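You operate a simulated robot arm through the tools that you are given. There is no shell and no other tool.

The job below is to be done with a simulated robot arm. You get a single attempt, and the scene is never put back.

JOB
Switch the lamp supply on, set the field 35 cm wide and 30 cm high, and light the lamp.
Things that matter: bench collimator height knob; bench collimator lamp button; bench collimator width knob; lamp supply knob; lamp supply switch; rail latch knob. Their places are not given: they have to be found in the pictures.

The check looks at the end state, three seconds after you hand in, the way a careful person would. Anything else that was tipped, shoved, dropped, spilled or broken makes it a failure.

ROBOT AND FRAMES
A 7-joint arm with a two-finger parallel gripper, fixed in place. Base frame: the origin is on the floor under the middle of its stand, x ahead of it, y to its left, z up. Readings come in cm, rad, newtons and seconds.
With the tool pointing down near the work surface it reaches from about 38 to 88 cm from the base axis. Its first joint turns from -2.897 to 2.897 rad. Payload 3.43 kg.
Tool frame: the origin (TCP) lies between the finger pads and is the grasp point; the fingertips stand 3.4 cm ahead of it; z points along the fingers, y is the line along which they close. The gripper opens to 12.8 cm. The fingers are 2.4 cm wide and 1.2 cm thick; the gripper's body (4.8 by 13 cm) begins 9.6 cm behind the TCP.
Orientation is that of the tool frame in the base frame, as a unit quaternion [w, x, y, z]. With the fingers straight down and closing along the base's y, the tool's x points along the base's -x, its y along +y and its z along -z.

CONTROLS
- The arm moves only by the tool arm_command. Its argument "targets" is a list that holds one entry, the list of rows, each a list of 7 numbers: the shift along the tool's x, y, z in m, then the turn, a rotation vector about the tool's x, y, z in degrees, then the gripper command, from -1 (shut) to 1 (fully open), values between in proportion. In form: [[[dx, dy, dz, rx, ry, rz, claw], ...]]. A call has 1 to 20 rows; each row is the pose to reach, as a shift and turn from the pose commanded when the call began, along the tool's axes at that moment. Rows are played at 5 a second. More than 5 cm and 0.15 rad between two rows, or a gripper value outside its range, and nothing of the call is played. A pose out of reach is approached as far as the arm can. The call stops where the force on the tool passes 40 N (or 10 N more than at its start, if that is more) or the arm is blocked; 0.2 s more then pass. The fingers move at their own pace (about 15.3 cm/s each) and stop on an object; they squeeze with about 26 N. The grip force told is the motor's: it shows also when the fingers shut on nothing. Time passes only in rows, and 0.2 s behind the last, so rows that repeat a pose let the fingers close. The reply holds the time, the measured pose of the TCP, the force on the tool along the base axes, the opening and the grip force, in the units named above and with some noise, with the torque about the TCP (base axes, N m) and any sound that the robot's microphone picked up, and new pictures: "show" is both (left out), scene, wrist or none.
- Cameras (640 x 400 px; columns grow to the right, rows downward): "scene" is fixed at [40.36, 49.23, 184.52]; the picture's right is [0.02, 1.00, 0.00], its down [0.96, -0.02, -0.29] and it looks along [-0.29, 0.01, -0.96] (base axes); focal length 352 px, centre (320, 200). "wrist" rides on the gripper at [7.6, -1.1, -16] in the tool frame; the picture's right is [0.15, 0.99, 0.00], its down [-0.88, 0.13, -0.46] and it looks along [-0.45, 0.07, 0.89] (tool axes); focal length 234 px, centre (320, 200).
- measure_at(camera, pixels): there is no depth. For up to 12 entries [column, row, z] of the newest picture of that camera ("zoom" is the newest enlarged one), the place [x, y] in the base frame at which the ray of that pixel passes the height z, good to about 0.2 cm, but the place of the scene camera against the robot may be out by one fixed shift of up to 1.2 cm in any direction. It takes no simulated time.
- close_up(camera, box): a new picture of the part [left, top, right, bottom] of that camera's present view, enlarged. It takes no simulated time.
- close_job(): hands the job in; it is judged then, once.

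Unless the task says otherwise, let go and move clear before handing in.

The tools are called after "Call:" as a command line: name --argument value ..., lists and objects as JSON in quotes. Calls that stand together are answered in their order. arm_command: Moves the arm, as the interface text tells. Its arguments: {"type":"object","properties":{"targets":{"type":"array"},"show":{"type":"string","enum":["both","scene","wrist","none"]}},"required":["targets"]} The other tools are called the same way: measure_at (camera, pixels) gives the place at which the rays of pixels pass given heights; close_up (camera, box) takes an enlarged picture of a part of a camera's view; close_job () hands the job in.

At the start:

```text
time: 0.0
position: [23.31, 40.96, 140.3]
tcp_rot: [-0.001, 0.001, 1.0, 0.0]
ft_force: [0.5, -1.2, -0.1]
wrist_torque: [-0.02, 0.03, 0.01]
opening: 12.81
grip_force: 0.0
```

scene: 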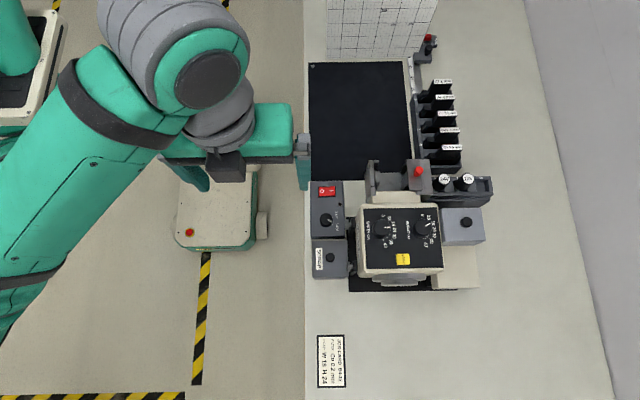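
wrist: 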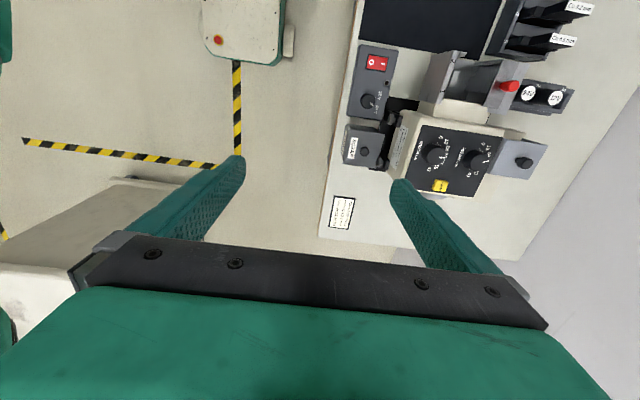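

The scene picture shows the collimator panel around (400,240), with a red rocker switch at (327,191) and a knob at (326,219) to its left. I'll enlarge these areas before moving.

Call:
close_up --camera "scene" --box '[350, 195, 450, 285]'

Call:
close_up --camera "scene" --box '[300, 170, 360, 290]'

Call:
close_up --camera "scene" --box '[305, 325, 355, 395]'

Call:
close_up --camera "scene" --box '[300, 20, 500, 200]'

Call:
close_up --camera "wrist" --box '[320, 30, 580, 240]'

```text
4.44 times, centred on (400, 240) of scene
```

zoom: 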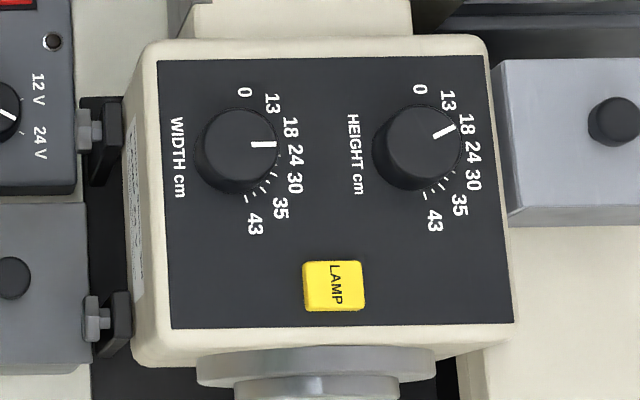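

```text
3.33 times, centred on (330, 230) of scene
```

zoom: 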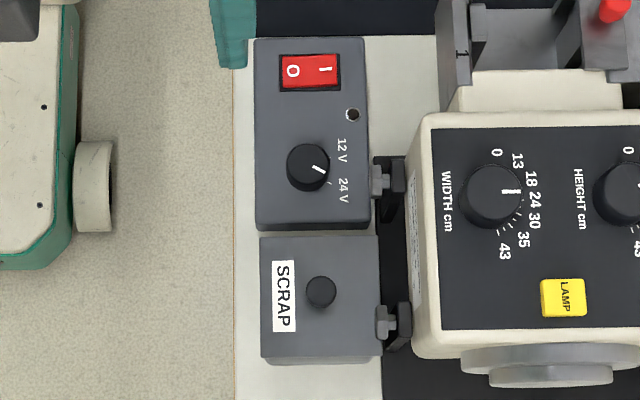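

```text
5.71 times, centred on (330, 360) of scene
```

zoom: 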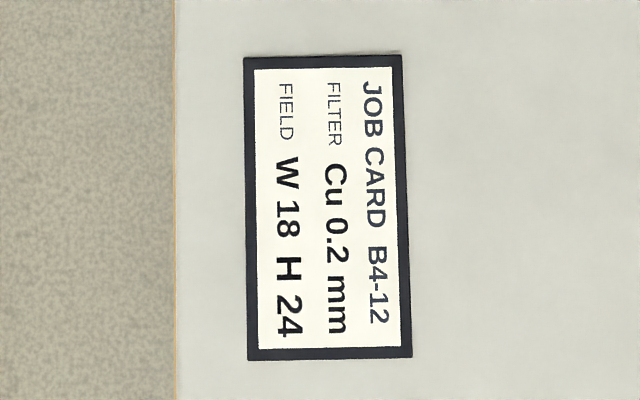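

```text
2.22 times, centred on (400, 110) of scene
```

zoom: 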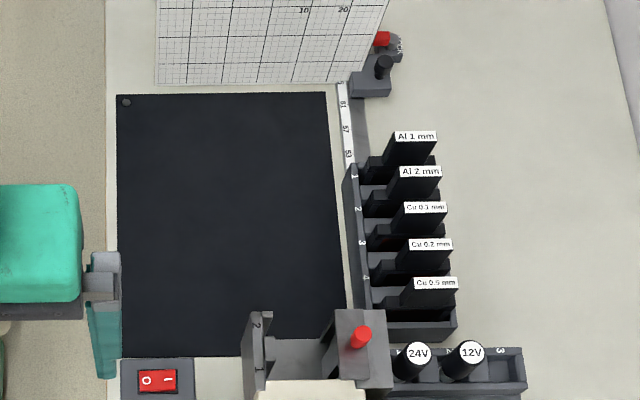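

```text
1.90 times, centred on (450, 135) of wrist
```

zoom: 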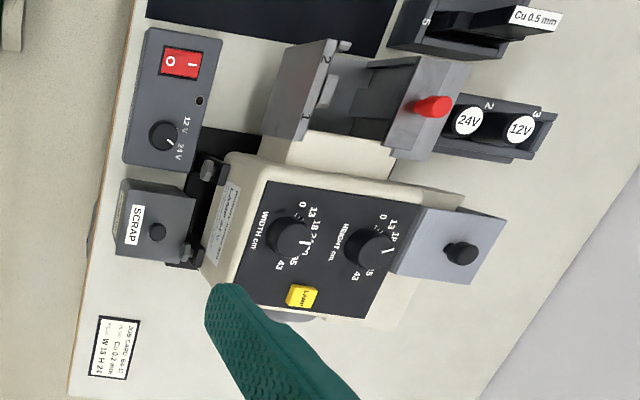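

The panel dials read 0–43 with ticks at 13, 18, 24, 30, 35 and 43, and there's a small plate on the collimator's side near (395,165) in the wrist view. I'll enlarge that plate, the dials and the rail latch.

Call:
close_up --camera "wrist" --box '[380, 110, 430, 180]'

Call:
close_up --camera "scene" --box '[345, 205, 385, 285]'

Call:
close_up --camera "scene" --box '[310, 175, 350, 240]'

Call:
close_up --camera "scene" --box '[400, 25, 450, 75]'

Call:
close_up --camera "wrist" --box '[410, 120, 510, 200]'

Call:
close_up --camera "wrist" --box '[335, 40, 405, 125]'

```text
5.71 times, centred on (405, 145) of wrist
```

zoom: 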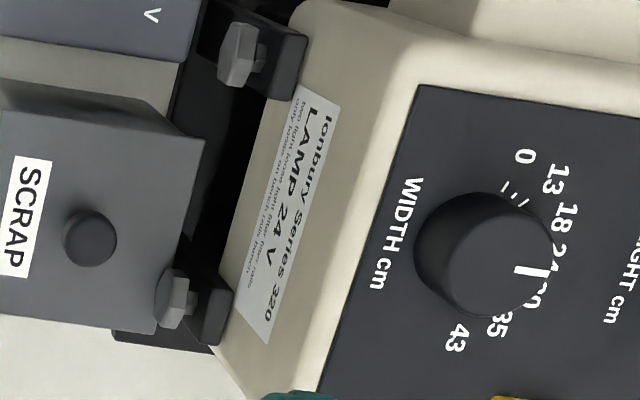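

```text
5.00 times, centred on (365, 245) of scene
```

zoom: 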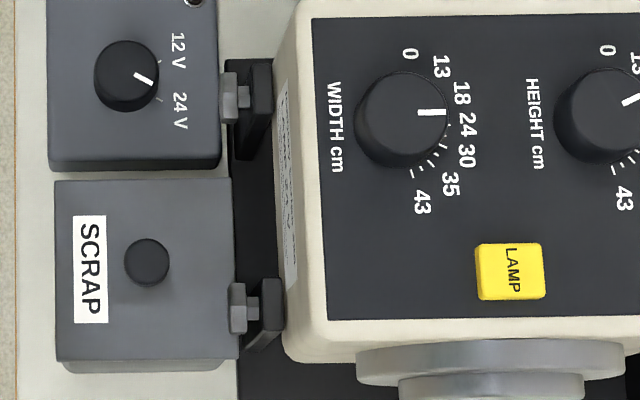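

```text
6.15 times, centred on (330, 208) of scene
```

zoom: 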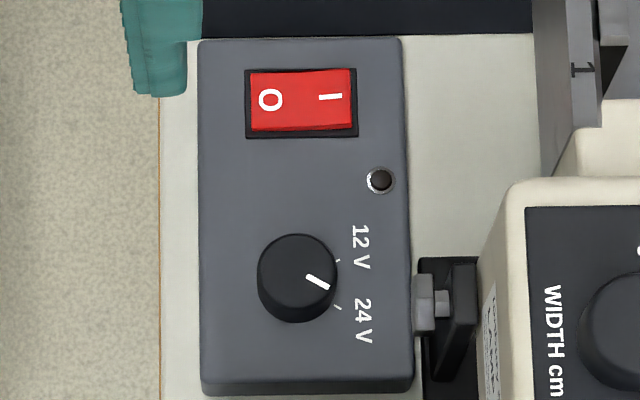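

```text
8.00 times, centred on (425, 50) of scene
```

zoom: 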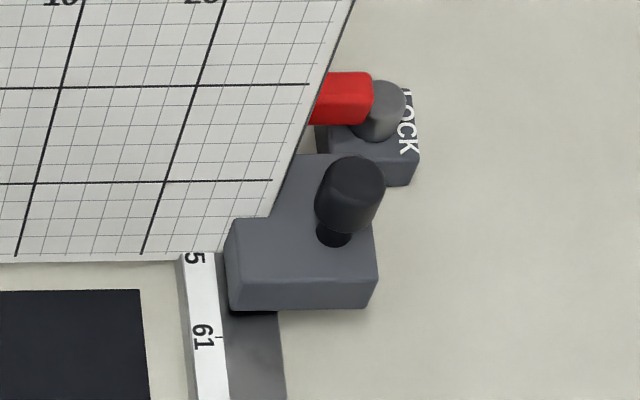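

```text
5.00 times, centred on (460, 160) of wrist
```

zoom: 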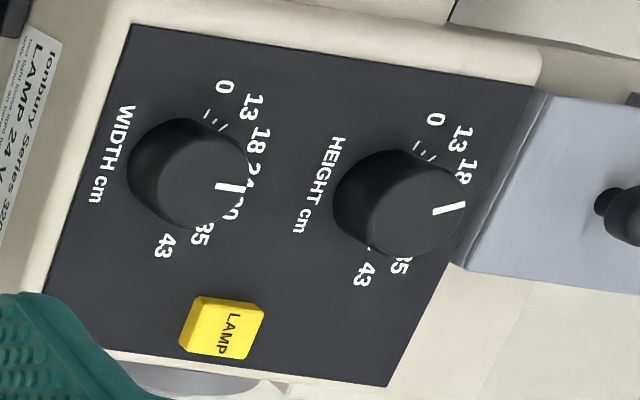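

```text
4.71 times, centred on (370, 82) of wrist
```

zoom: 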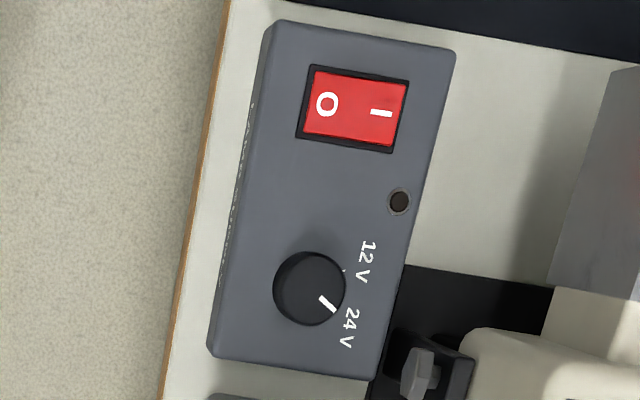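

The plate says LAMP 24 V, and the supply knob already seems to point at its 24 V tick. Next I'll work out heights by intersecting the scene and wrist rays for the same features.

Call:
measure_at --camera "scene" --pixels '[[381.3, 227.6, 80], [381.3, 227.6, 100], [381.3, 227.6, 120], [327, 191, 80], [327, 191, 100], [327, 191, 120], [330, 360, 70], [330, 360, 90], [330, 360, 110]]'

Call:
measure_at --camera "wrist" --pixels '[[436, 157, 80], [436, 157, 100], [436, 157, 120], [376.5, 63, 80], [376.5, 63, 100], [376.5, 63, 120], [342, 212, 70], [342, 212, 90], [342, 212, 110]]'

```text
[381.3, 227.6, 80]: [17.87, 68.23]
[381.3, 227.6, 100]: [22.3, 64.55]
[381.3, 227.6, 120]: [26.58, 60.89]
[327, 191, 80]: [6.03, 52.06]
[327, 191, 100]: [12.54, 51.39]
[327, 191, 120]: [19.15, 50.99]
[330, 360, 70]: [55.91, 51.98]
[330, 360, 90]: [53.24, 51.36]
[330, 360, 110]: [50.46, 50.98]
```

```text
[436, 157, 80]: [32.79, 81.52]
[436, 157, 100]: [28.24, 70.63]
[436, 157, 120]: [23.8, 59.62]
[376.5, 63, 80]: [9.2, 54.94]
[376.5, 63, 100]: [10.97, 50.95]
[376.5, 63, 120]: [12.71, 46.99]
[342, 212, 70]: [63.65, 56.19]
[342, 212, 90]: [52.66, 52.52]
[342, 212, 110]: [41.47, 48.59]
```

The panel works out at about z≈113–115, the supply top at z≈94–96 and the bench at about 89 cm. Now I'll enlarge the plate's small print further, plus the dials and latch.

Call:
close_up --camera "wrist" --box '[386, 120, 414, 172]'

Call:
close_up --camera "wrist" --box '[388, 120, 412, 145]'

Call:
close_up --camera "wrist" --box '[384, 145, 408, 170]'

Call:
close_up --camera "scene" --box '[366, 210, 406, 250]'

Call:
close_up --camera "scene" --box '[405, 205, 445, 250]'

Call:
close_up --camera "scene" --box '[360, 150, 500, 235]'

```text
7.69 times, centred on (400, 146) of wrist
```

zoom: 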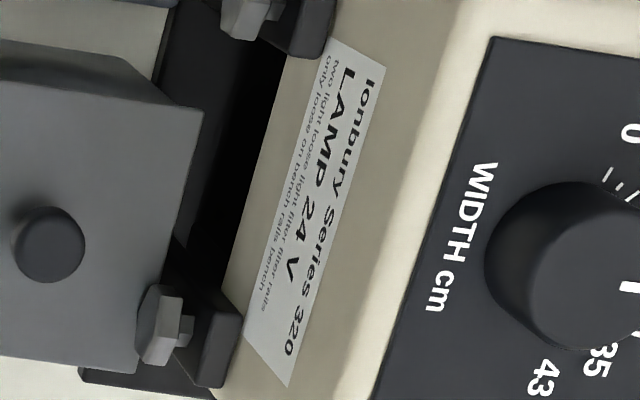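

```text
16.00 times, centred on (400, 132) of wrist
```

zoom: 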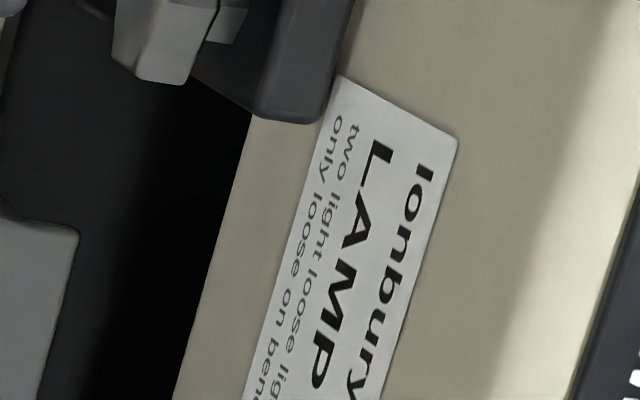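

```text
16.00 times, centred on (396, 158) of wrist
```

zoom: 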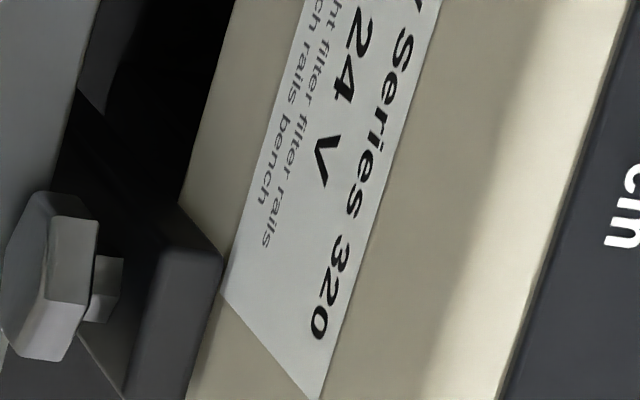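

```text
10.00 times, centred on (386, 230) of scene
```

zoom: 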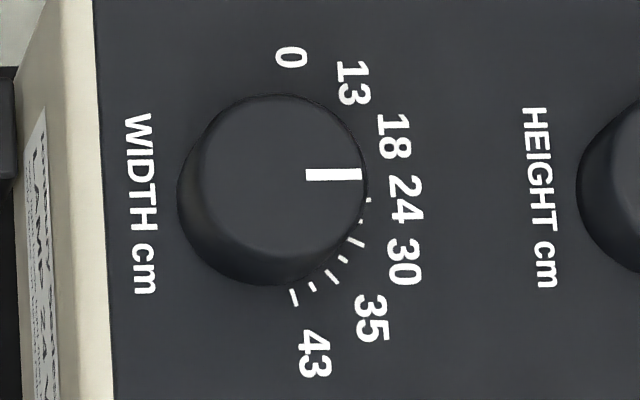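

```text
8.89 times, centred on (425, 228) of scene
```

zoom: 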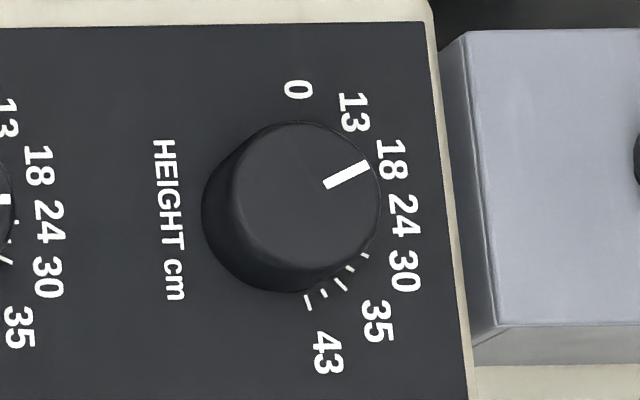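

```text
4.57 times, centred on (430, 192) of scene
```

zoom: 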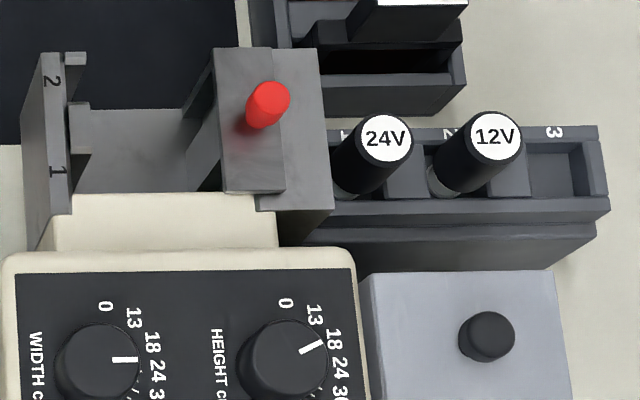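

The small print is filler and only "LAMP 24 V" matters; the pointers read about 21 on width and 17 on height. I'll turn the hand a quarter so the camera sits on the panel's reading side (-y), hovering well above it at TCP z≈138 for a straight look.

Call:
arm_command --targets '[[[-0.0017, 0.0117, 0.002, 0, 0, -7.5, 1], [-0.0033, 0.0233, 0.004, 0, 0, -15, 1], [-0.005, 0.035, 0.006, 0, 0, -22.5, 1], [-0.0067, 0.0467, 0.008, 0, 0, -30, 1], [-0.0083, 0.0583, 0.01, 0, 0, -37.5, 1], [-0.01, 0.07, 0.012, 0, 0, -45, 1], [-0.0117, 0.0817, 0.014, 0, 0, -52.5, 1], [-0.0133, 0.0933, 0.016, 0, 0, -60, 1], [-0.015, 0.105, 0.018, 0, 0, -67.5, 1], [-0.0167, 0.1167, 0.02, 0, 0, -75, 1], [-0.0183, 0.1283, 0.022, 0, 0, -82.5, 1], [-0.02, 0.14, 0.023, 0, 0, -90, 1], [-0.02, 0.14, 0.023, 0, 0, -90, 1]]]'

```text
time: 2.8
position: [25.46, 55.14, 137.99]
tcp_rot: [0.001, 0.707, -0.707, 0.0]
ft_force: [0.1, 1.1, 0.4]
wrist_torque: [0.02, 0.01, -0.03]
opening: 12.83
grip_force: 0.0
```

scene: 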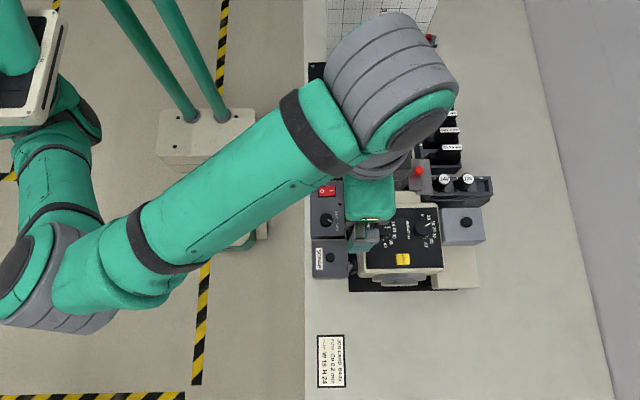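
wrist: 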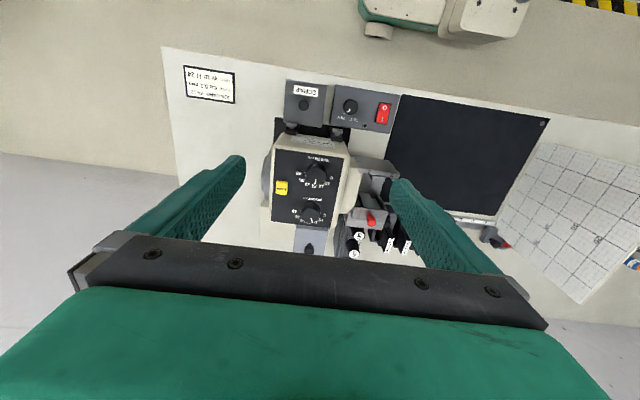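

The wrist view now shows the panel upright-side down (top is -y, right is -x), with dials at (316,175) and (310,213). I'll enlarge the dials, the supply and the filter stage from here.

Call:
close_up --camera "wrist" --box '[265, 140, 355, 230]'

Call:
close_up --camera "wrist" --box '[280, 75, 400, 140]'

Call:
close_up --camera "wrist" --box '[330, 150, 420, 260]'

Call:
close_up --camera "wrist" --box '[460, 200, 540, 260]'

Call:
close_up --camera "wrist" --box '[330, 90, 370, 130]'

```text
4.44 times, centred on (310, 185) of wrist
```

zoom: 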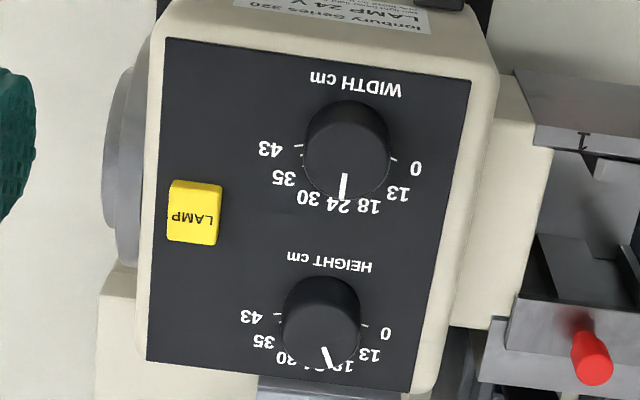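

```text
5.33 times, centred on (340, 108) of wrist
```

zoom: 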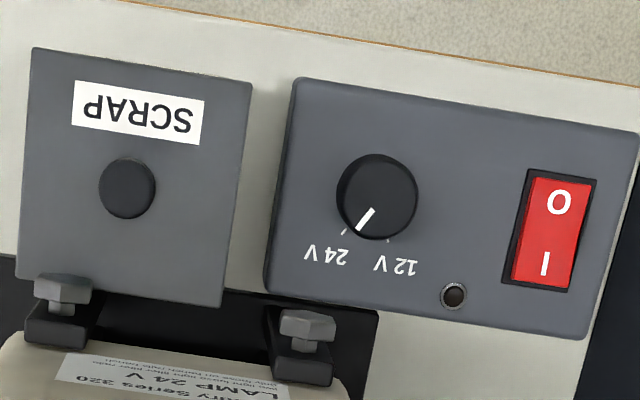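

```text
3.64 times, centred on (375, 205) of wrist
```

zoom: 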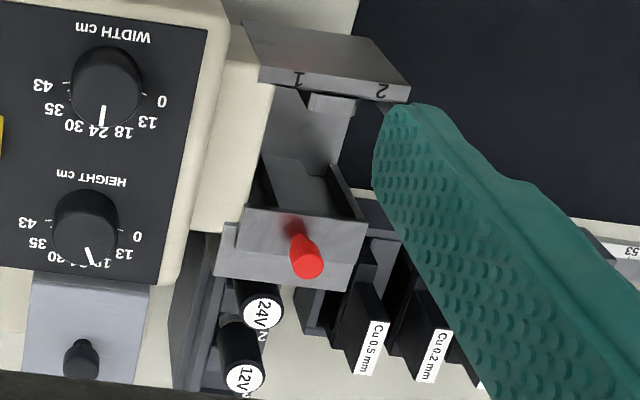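

```text
6.67 times, centred on (500, 230) of wrist
```

zoom: 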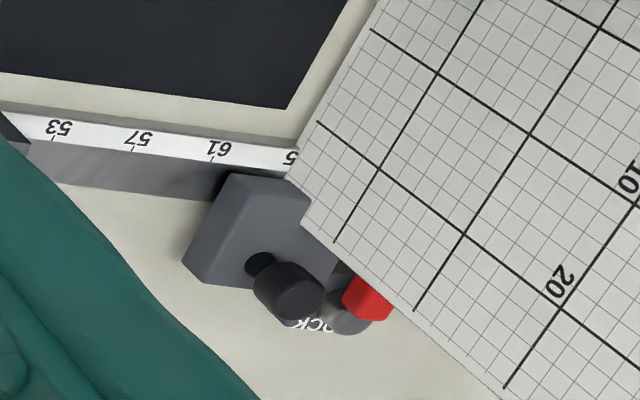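

```text
10.00 times, centred on (350, 110) of wrist
```

zoom: 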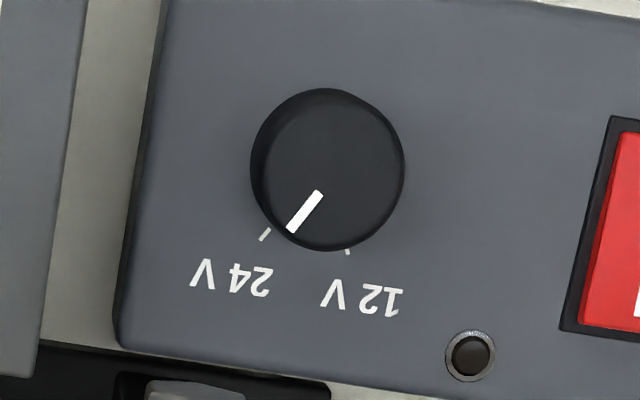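

The close-up at (350,110) confirms the supply pointer sits on the 24 V tick, so that knob stays as it is. Now I'll measure the dials, button and switch from this second wrist viewpoint to triangulate heights.

Call:
measure_at --camera "wrist" --pixels '[[282.3, 187.7, 105], [282.3, 187.7, 110], [282.3, 187.7, 115], [282.3, 187.7, 120], [383, 114, 90], [383, 114, 95], [383, 114, 100], [316, 175, 110], [316, 175, 115], [316, 175, 120], [209, 85, 85], [209, 85, 90]]'

Call:
close_up --camera "wrist" --box '[290, 150, 340, 200]'

Call:
close_up --camera "scene" --box '[345, 190, 475, 290]'

```text
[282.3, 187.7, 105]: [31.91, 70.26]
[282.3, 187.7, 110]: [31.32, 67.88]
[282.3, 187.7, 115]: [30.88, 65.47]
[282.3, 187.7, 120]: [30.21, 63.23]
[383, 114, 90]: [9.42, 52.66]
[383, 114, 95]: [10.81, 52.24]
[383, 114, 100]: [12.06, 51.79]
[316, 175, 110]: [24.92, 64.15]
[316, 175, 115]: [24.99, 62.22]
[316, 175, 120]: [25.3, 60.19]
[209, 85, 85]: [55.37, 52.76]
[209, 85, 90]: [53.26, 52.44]
```

```text
8.00 times, centred on (315, 175) of wrist
```

zoom: 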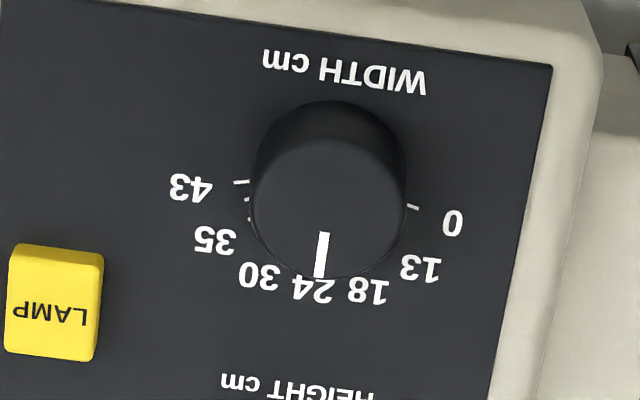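

```text
4.00 times, centred on (410, 240) of scene
```

zoom: 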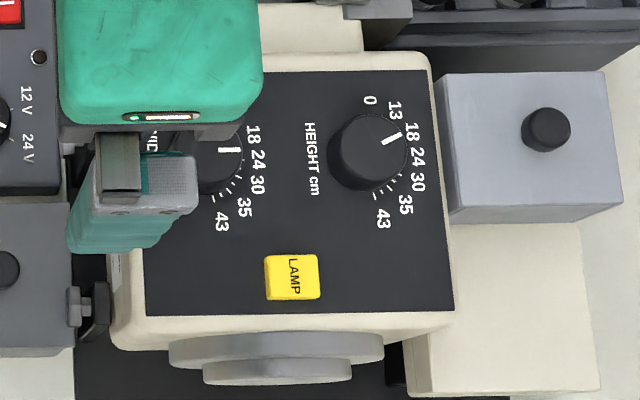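

Combining both wrist views puts the switch top at about (10.3, 52.4, 93), and the filter stage wall starts near y≈60, so there is room. I'll move over the switch's I side at height and then come down to TCP z≈108, fingers open, for a check look.

Call:
arm_command --targets '[[[0.004, 0.038, 0, 0, 0, 0, 1], [0.008, 0.076, 0, 0, 0, 0, 1], [0.012, 0.114, 0, 0, 0, 0, 1], [0.016, 0.15, 0, 0, 0, 0, 1], [0.016, 0.15, 0.04, 0, 0, 0, 1], [0.016, 0.15, 0.08, 0, 0, 0, 1], [0.016, 0.15, 0.12, 0, 0, 0, 1], [0.016, 0.15, 0.16, 0, 0, 0, 1], [0.016, 0.15, 0.2, 0, 0, 0, 1], [0.016, 0.15, 0.24, 0, 0, 0, 1], [0.016, 0.15, 0.28, 0, 0, 0, 1], [0.016, 0.15, 0.3, 0, 0, 0, 1], [0.016, 0.15, 0.3, 0, 0, 0, 1]]]'

```text
time: 5.6
position: [10.23, 53.45, 107.86]
tcp_rot: [0.0, -0.707, 0.708, 0.0]
ft_force: [-0.9, -0.5, -0.2]
wrist_torque: [-0.02, -0.02, 0.02]
opening: 12.78
grip_force: 0.1
```

scene: 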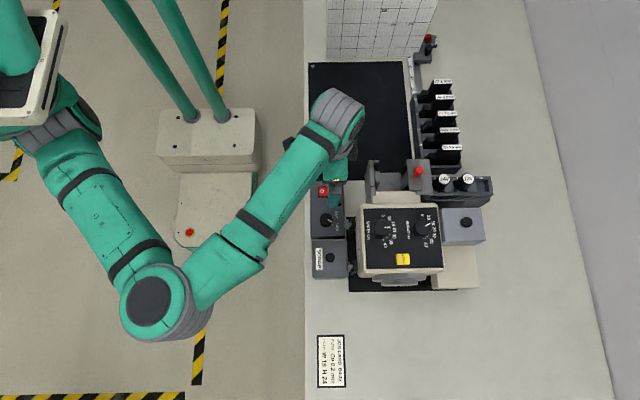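
wrist: 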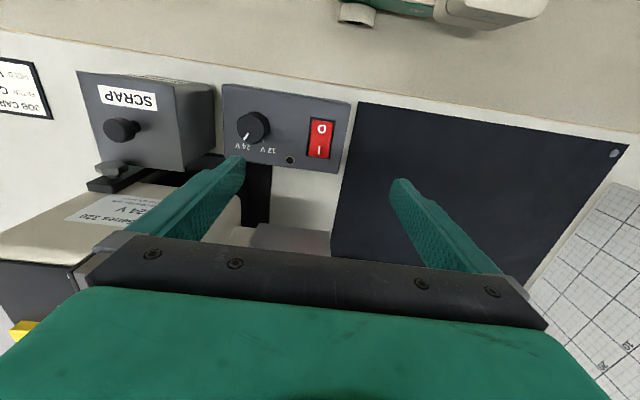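

The hand is over the supply at TCP (10.2, 53.5, 107.9), and the rocker shows at (319,138) with the I toward +y. I'll enlarge and measure it from here to fix its place and height.

Call:
close_up --camera "wrist" --box '[280, 100, 360, 180]'

Call:
measure_at --camera "wrist" --pixels '[[319, 138, 90], [319, 138, 93], [319, 138, 96], [319, 150, 90], [319, 150, 93], [319, 150, 96], [319, 126, 93], [309, 138, 93], [331, 138, 93], [319, 158, 93]]'

```text
5.00 times, centred on (320, 140) of wrist
```

zoom: 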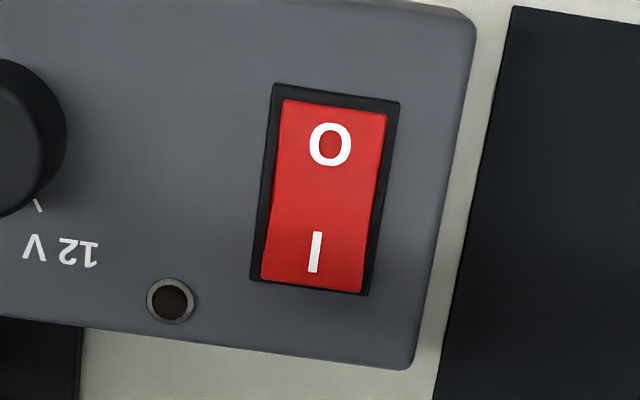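

```text
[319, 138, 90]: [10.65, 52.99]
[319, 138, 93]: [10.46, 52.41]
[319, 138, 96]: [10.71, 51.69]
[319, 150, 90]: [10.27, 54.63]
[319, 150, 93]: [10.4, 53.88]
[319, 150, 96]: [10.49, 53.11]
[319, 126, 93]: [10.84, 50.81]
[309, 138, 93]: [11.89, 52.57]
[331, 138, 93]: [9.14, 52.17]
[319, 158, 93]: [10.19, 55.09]
```

The red rocker spans about y 50.1–55.0 and x 9.0–11.7, with the I mark at y≈53.9. I'll shut the fingers, shift to y≈53.8 and come down in fine steps until I feel it.

Call:
arm_command --targets '[[[-0.004, 0, 0, 0, 0, 0, -1], [-0.004, 0, 0, 0, 0, 0, -1], [-0.004, 0, 0, 0, 0, 0, -1], [-0.004, 0, 0.04, 0, 0, 0, -1], [-0.004, 0, 0.07, 0, 0, 0, -1], [-0.004, 0, 0.085, 0, 0, 0, -1], [-0.004, 0, 0.09, 0, 0, 0, -1], [-0.004, 0, 0.095, 0, 0, 0, -1], [-0.004, 0, 0.1, 0, 0, 0, -1], [-0.004, 0, 0.104, 0, 0, 0, -1], [-0.004, 0, 0.108, 0, 0, 0, -1], [-0.004, 0, 0.108, 0, 0, 0, -1]]]'

```text
time: 8.0
position: [10.31, 53.94, 97.77]
tcp_rot: [0.001, -0.707, 0.707, 0.002]
ft_force: [0.8, -1.7, 7.8]
wrist_torque: [-0.15, 0.02, 0.02]
opening: 0.0
grip_force: 26.2
stopped in row 11: the force on the tool passed its limit at 49 N (the readings are from after the stop); the commanded pose is now the measured one
```

scene: 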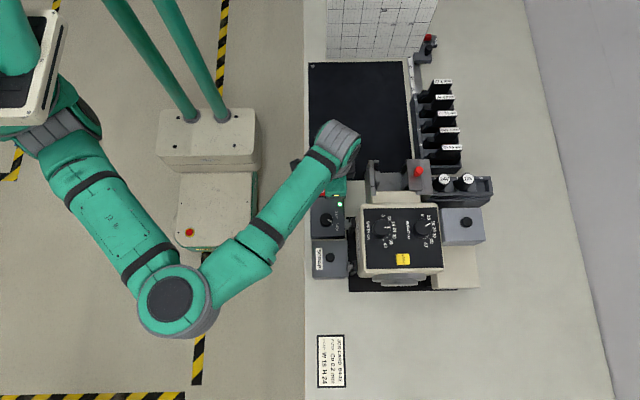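
wrist: 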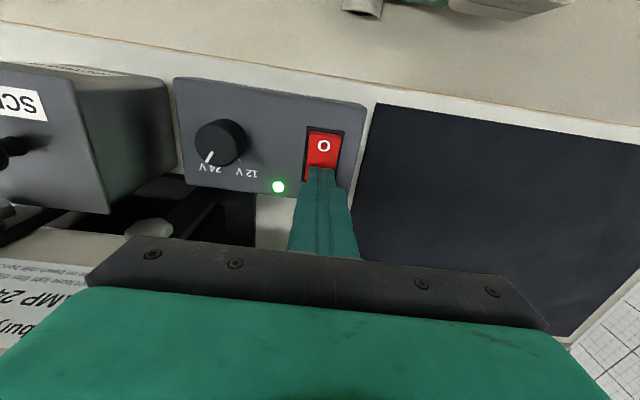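

The supply LED at (278,187) in the wrist view is now lit green, so the supply is on; contact was at fingertip z≈94.4. I'll rise straight up to z≈128, open, and move over the width knob near (25, 62).

Call:
arm_command --targets '[[[0, 0, -0.045, 0, 0, 0, -1], [0, 0, -0.09, 0, 0, 0, -1], [0, 0, -0.135, 0, 0, 0, -1], [0, 0, -0.18, 0, 0, 0, -1], [0, 0, -0.225, 0, 0, 0, -1], [0, 0, -0.27, 0, 0, 0, -1], [0, 0, -0.3, 0, 0, 0, 0], [-0.02, -0.037, -0.3, 0, 0, 0, 1], [-0.04, -0.074, -0.3, 0, 0, 0, 1], [-0.06, -0.111, -0.3, 0, 0, 0, 1], [-0.078, -0.147, -0.3, 0, 0, 0, 1], [-0.078, -0.147, -0.3, 0, 0, 0, 1], [-0.078, -0.147, -0.3, 0, 0, 0, 1]]]'

```text
time: 10.8
position: [24.98, 61.61, 127.81]
tcp_rot: [0.001, -0.707, 0.707, 0.001]
ft_force: [-0.3, 0.2, -0.5]
wrist_torque: [-0.01, 0.01, -0.02]
opening: 12.79
grip_force: 0.1
```

scene: 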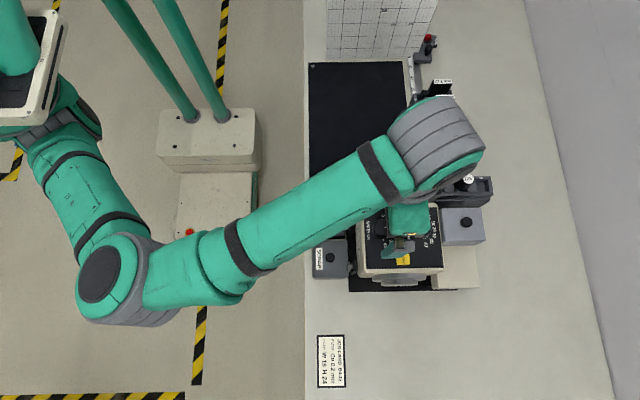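
wrist: 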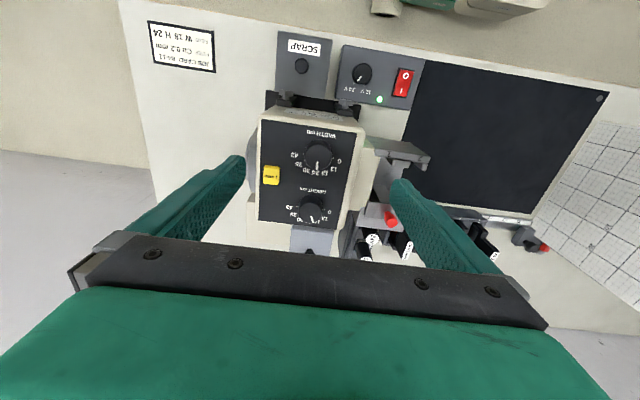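

The supply LED stays green at (379,99) and the panel is right below, with the width knob at (318,155). I'll enlarge the panel and measure.

Call:
close_up --camera "wrist" --box '[255, 120, 365, 235]'

Call:
close_up --camera "wrist" --box '[290, 130, 350, 185]'

Call:
measure_at --camera "zoom" --pixels '[[320, 200, 110], [320, 200, 113], [320, 200, 116]]'

```text
3.48 times, centred on (310, 178) of wrist
```

zoom: 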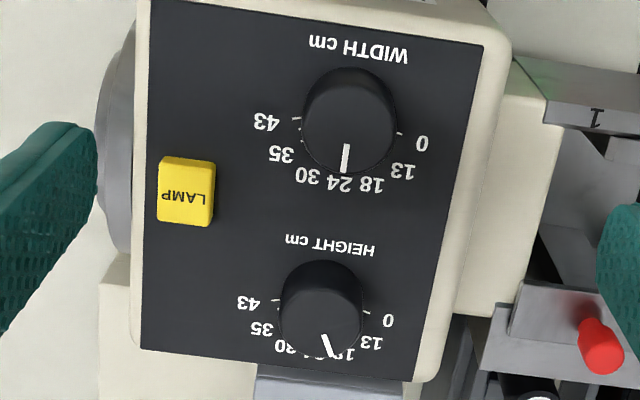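

```text
7.27 times, centred on (320, 158) of wrist
```

zoom: 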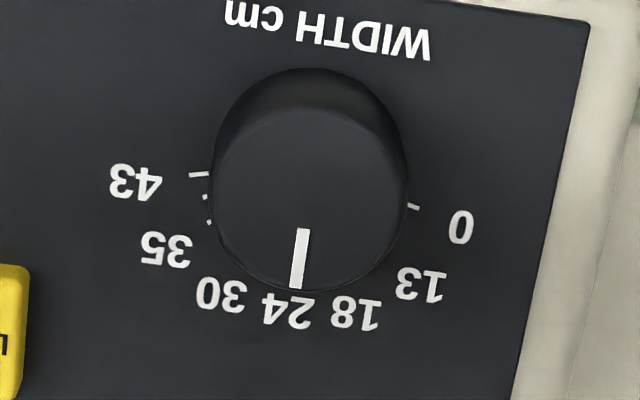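

```text
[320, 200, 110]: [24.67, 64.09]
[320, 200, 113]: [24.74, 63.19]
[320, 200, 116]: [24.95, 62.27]
```

The width pointer in the zoom runs from (302,228) to (297,288), and labels sit at (461,227) for 0 through (135,182) for 43. I'll convert tick, label and pointer pixels to base coordinates to get exact angles.

Call:
measure_at --camera "zoom" --pixels '[[461, 227, 112.5], [421, 285, 112.5], [357, 312, 112.5], [286, 310, 112.5], [221, 293, 112.5], [166, 247, 112.5], [135, 182, 112.5], [413, 206, 112.5], [199, 174, 112.5], [209, 221, 112.5], [302, 229, 115], [297, 287, 115]]'

Call:
close_up --camera "wrist" --box '[285, 190, 335, 230]'

```text
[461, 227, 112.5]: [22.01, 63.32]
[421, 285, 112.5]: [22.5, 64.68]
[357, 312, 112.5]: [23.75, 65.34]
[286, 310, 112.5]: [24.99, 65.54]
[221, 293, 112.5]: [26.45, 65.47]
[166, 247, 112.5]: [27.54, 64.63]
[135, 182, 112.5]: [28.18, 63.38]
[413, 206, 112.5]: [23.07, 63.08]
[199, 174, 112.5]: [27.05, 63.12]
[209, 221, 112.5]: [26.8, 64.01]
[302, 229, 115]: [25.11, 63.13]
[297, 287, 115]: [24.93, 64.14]
```

```text
10.00 times, centred on (310, 210) of wrist
```

zoom: 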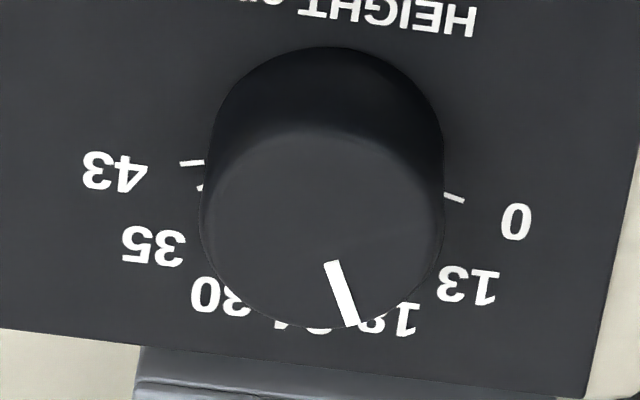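

Fitting the labels gives the width dial centre at (25.1, 62.4) with marks every 24°: 24 at 0° (+y), 30 at +24° and 35 at +48° toward +x. I'll zoom hard on the pointers to get their present angles precisely.

Call:
close_up --camera "wrist" --box '[306, 145, 332, 175]'

Call:
measure_at --camera "zoom" --pixels '[[320, 200, 115]]'

Call:
close_up --camera "wrist" --box '[295, 195, 325, 225]'

Call:
close_up --camera "scene" --box '[390, 205, 450, 270]'

```text
13.33 times, centred on (319, 160) of wrist
```

zoom: 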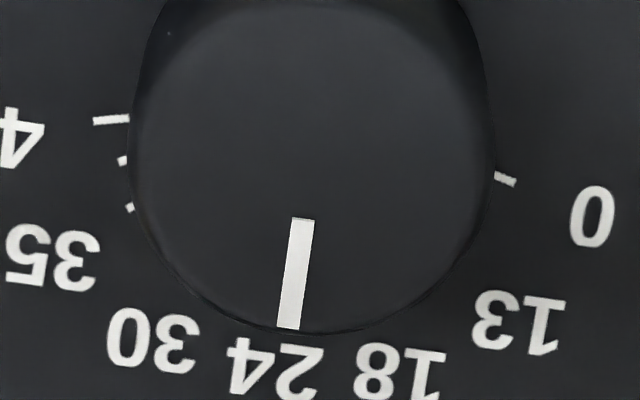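

```text
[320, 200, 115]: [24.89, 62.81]
```

```text
13.33 times, centred on (310, 210) of wrist
```

zoom: 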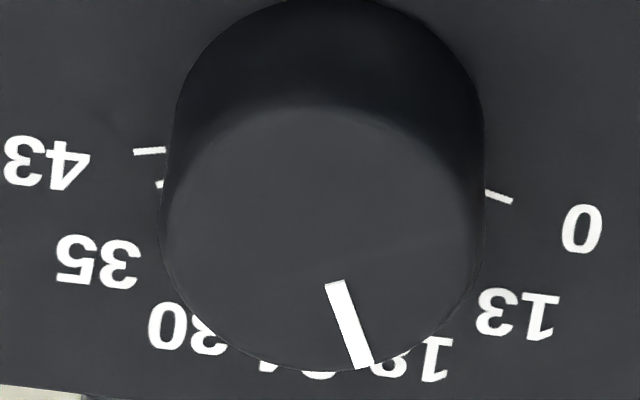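

```text
6.15 times, centred on (420, 238) of scene
```

zoom: 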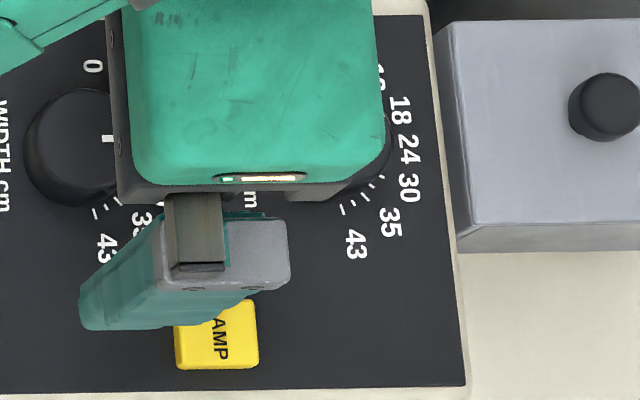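

The width pointer reads about -1° (on 24) and the height pointer about -23° (on 18), so each knob must turn +48° clockwise from above to reach 35 and 30. I'll narrow to about 8 cm and lower to TCP z≈121 centred on the width knob for a closer height estimate.

Call:
arm_command --targets '[[[-0.004, -0.0005, 0.0, 0, 0, 0, 0.25], [-0.008, -0.001, 0.03, 0, 0, 0, 0.25], [-0.008, -0.001, 0.05, 0, 0, 0, 0.25], [-0.008, -0.001, 0.068, 0, 0, 0, 0.25], [-0.008, -0.001, 0.068, 0, 0, 0, 0.25]]]' --show "wrist"

```text
time: 12.0
position: [25.09, 62.3, 120.91]
tcp_rot: [0.001, -0.707, 0.708, 0.001]
ft_force: [0.2, -0.1, -1.4]
wrist_torque: [-0.03, -0.01, -0.03]
opening: 8.03
grip_force: 0.1
```

wrist: 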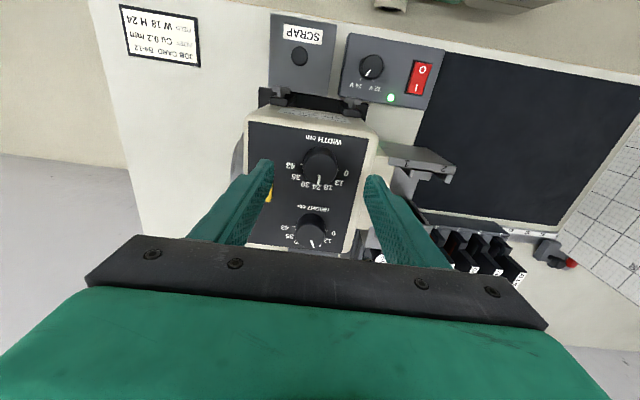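

The knob sits between the fingertips at about (320,163). I'll enlarge and measure the dial again from this lower camera height.

Call:
close_up --camera "wrist" --box '[280, 130, 360, 200]'

Call:
measure_at --camera "wrist" --pixels '[[320, 165, 110], [320, 165, 112], [320, 165, 114], [320, 165, 116], [320, 165, 118], [296, 166, 112], [346, 172, 112], [296, 166, 114], [346, 172, 114]]'

```text
5.71 times, centred on (320, 165) of wrist
```

zoom: 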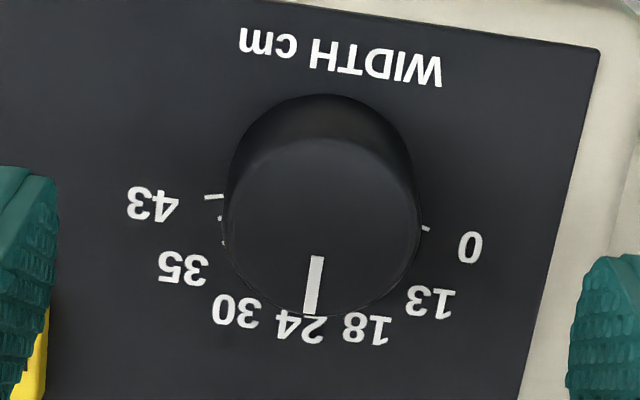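

```text
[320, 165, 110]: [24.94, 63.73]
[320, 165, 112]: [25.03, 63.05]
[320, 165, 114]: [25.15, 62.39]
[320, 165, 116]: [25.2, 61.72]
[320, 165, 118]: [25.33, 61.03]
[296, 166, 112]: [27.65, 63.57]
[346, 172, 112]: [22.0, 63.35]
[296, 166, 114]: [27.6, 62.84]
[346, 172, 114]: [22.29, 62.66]
```

Reconciling the views gives the knob top at about z=115.2, the panel at about z=112 and the axis near (25.1, 62.6). I'll narrow to 6 cm and lower the tips to about z=113.2 around the knob, watching the force.

Call:
arm_command --targets '[[[-0.001, 0, 0.0, 0, 0, 0, -0.06], [-0.001, 0, 0.01, 0, 0, 0, -0.06], [-0.001, 0, 0.02, 0, 0, 0, -0.06], [-0.001, 0, 0.028, 0, 0, 0, -0.06], [-0.001, 0, 0.034, 0, 0, 0, -0.06], [-0.001, 0, 0.039, 0, 0, 0, -0.06], [-0.001, 0, 0.043, 0, 0, 0, -0.06], [-0.001, 0, 0.043, 0, 0, 0, -0.06]]]'

```text
time: 13.8
position: [25.23, 62.6, 116.66]
tcp_rot: [0.001, -0.707, 0.707, 0.001]
ft_force: [-0.2, 0.3, -0.9]
wrist_torque: [-0.03, 0.0, -0.02]
opening: 6.02
grip_force: 0.1
```

scene: 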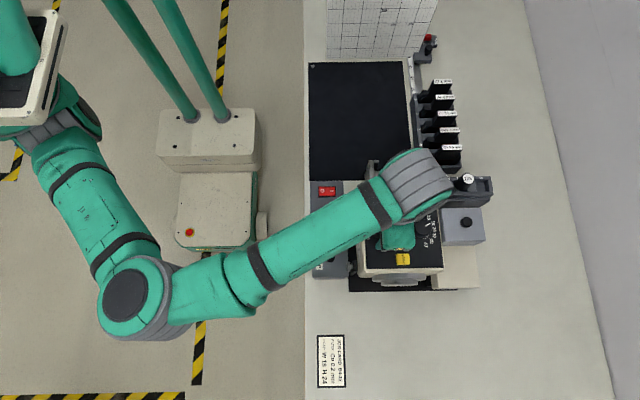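
wrist: 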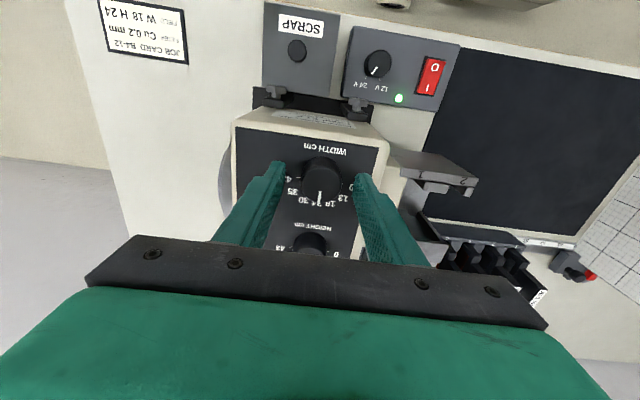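

No contact yet (force about 1 N) and the knob at (320,180) lies between the tips. I'll zoom to see how the tips sit against the panel and knob.

Call:
close_up --camera "wrist" --box '[255, 140, 385, 225]'

Call:
close_up --camera "scene" --box '[350, 200, 450, 285]'

```text
4.71 times, centred on (320, 182) of wrist
```

zoom: 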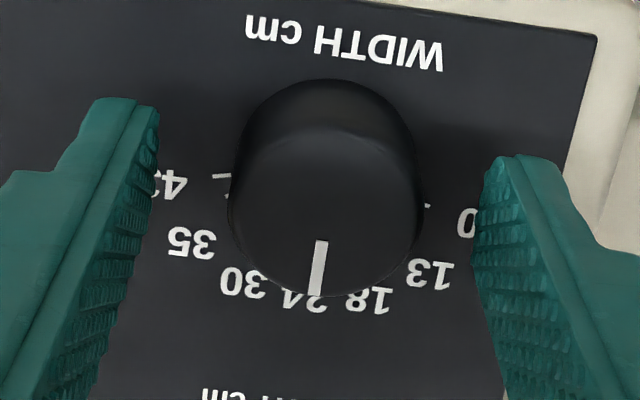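

```text
4.71 times, centred on (400, 242) of scene
```

zoom: 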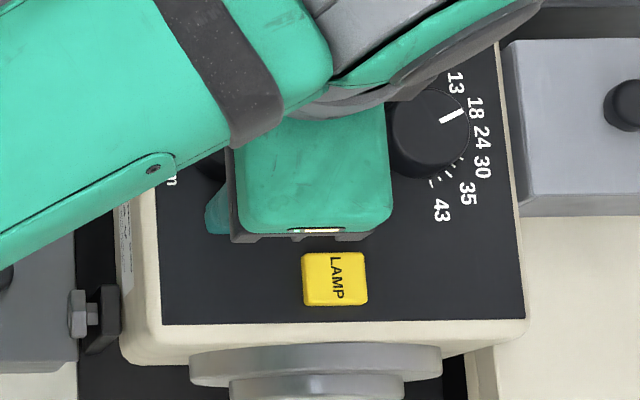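

The tips straddle the knob with clearance; the knob centre is about 0.15 cm toward -x of the tool axis. I'll nudge x by that much and close gently on it.

Call:
arm_command --targets '[[[0, 0.0015, 0.0, 0, 0, 0, -0.06], [0, 0.0015, 0.0, 0, 0, 0, -0.3], [0, 0.0015, 0.0, 0, 0, 0, -0.4], [0, 0.0015, 0.0, 0, 0, 0, -0.45], [0, 0.0015, 0.0, 0, 0, 0, -1], [0, 0.0015, 0.0, 0, 0, 0, -1]]]' --show "wrist"

Call:
close_up --camera "wrist" --box '[280, 145, 360, 215]'

```text
time: 15.2
position: [25.0, 62.54, 116.58]
tcp_rot: [0.001, -0.707, 0.708, 0.001]
ft_force: [-5.6, -0.4, -1.8]
wrist_torque: [0.0, -0.11, 0.02]
opening: 3.54
grip_force: 45.0
```

wrist: 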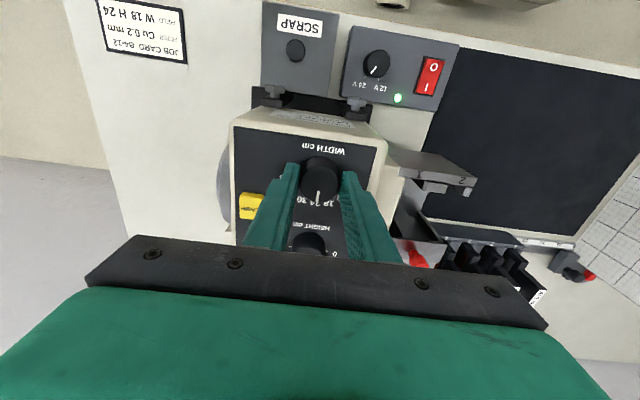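

```text
5.71 times, centred on (320, 180) of wrist
```

zoom: 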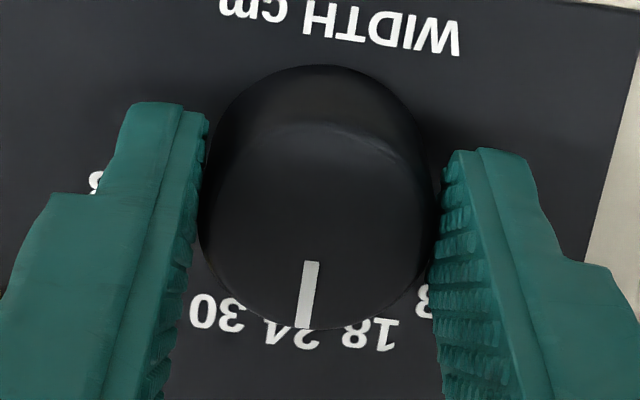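

Gripped: opening 3.54 cm, side force only about 6 N, pointer still on 24. I'll turn clockwise 24° first and check that the knob follows.

Call:
arm_command --targets '[[[0, 0.0004, 0, 0, 0, 4, -1], [0, 0.0004, 0, 0, 0, 8, -1], [0, 0.0004, 0, 0, 0, 12, -1], [0, 0.0004, 0, 0, 0, 16, -1], [0, 0.0004, 0, 0, 0, 20, -1], [0, 0.0004, 0, 0, 0, 24, -1], [0, 0.0004, 0, 0, 0, 24, -1]]]' --show "wrist"

Call:
close_up --camera "wrist" --box '[280, 145, 360, 215]'

```text
time: 16.8
position: [24.85, 62.54, 116.61]
tcp_rot: [0.002, -0.544, 0.839, 0.002]
ft_force: [-7.6, 7.0, -19.9]
wrist_torque: [0.09, -0.27, 0.03]
opening: 3.56
grip_force: 45.3
```

wrist: 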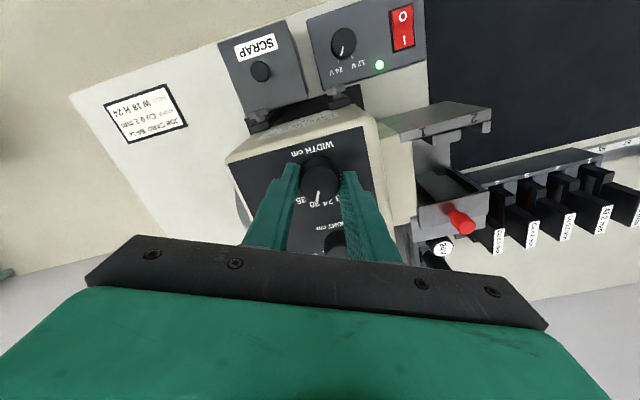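

```text
5.71 times, centred on (320, 180) of wrist
```

zoom: 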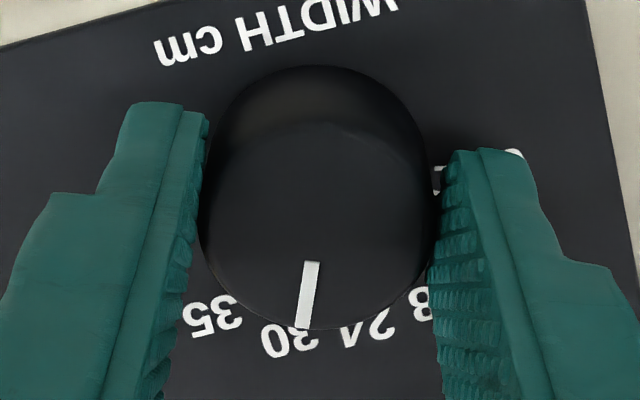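

The pointer has followed exactly with no slip and now lines up with 30. I'll relax the small side/vertical loads by about a millimetre and turn the remaining 24° to 35.

Call:
arm_command --targets '[[[-0.0003, 0.0007, 0.001, 0, 0, 4, -1], [-0.0003, 0.0007, 0.001, 0, 0, 8, -1], [-0.0003, 0.0007, 0.001, 0, 0, 12, -1], [-0.0003, 0.0007, 0.001, 0, 0, 16, -1], [-0.0003, 0.0007, 0.001, 0, 0, 20, -1], [-0.0003, 0.0007, 0.001, 0, 0, 24, -1], [-0.0003, 0.0007, 0.001, 0, 0, 24, -1]]]' --show "wrist"

Call:
close_up --camera "wrist" --box '[280, 145, 360, 215]'

```text
time: 18.4
position: [24.76, 62.57, 116.6]
tcp_rot: [0.001, -0.357, 0.934, 0.003]
ft_force: [-12.0, 6.2, 3.0]
wrist_torque: [0.42, -0.25, 0.05]
opening: 3.57
grip_force: 44.7
```

wrist: 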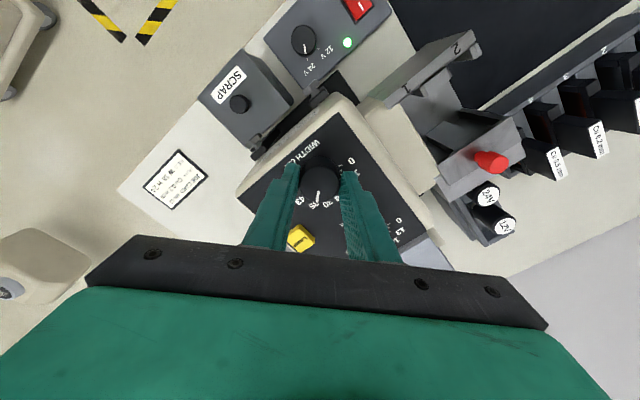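

```text
5.71 times, centred on (320, 180) of wrist
```

zoom: 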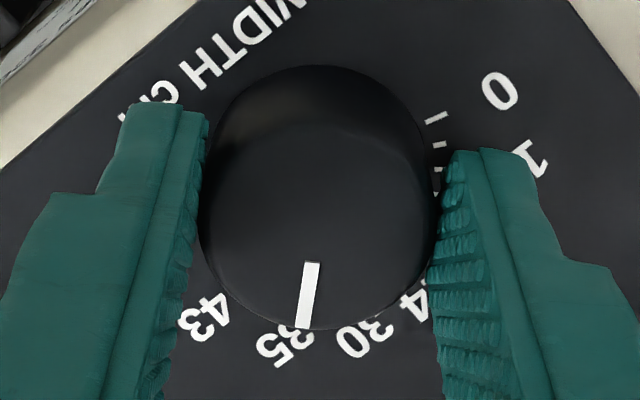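

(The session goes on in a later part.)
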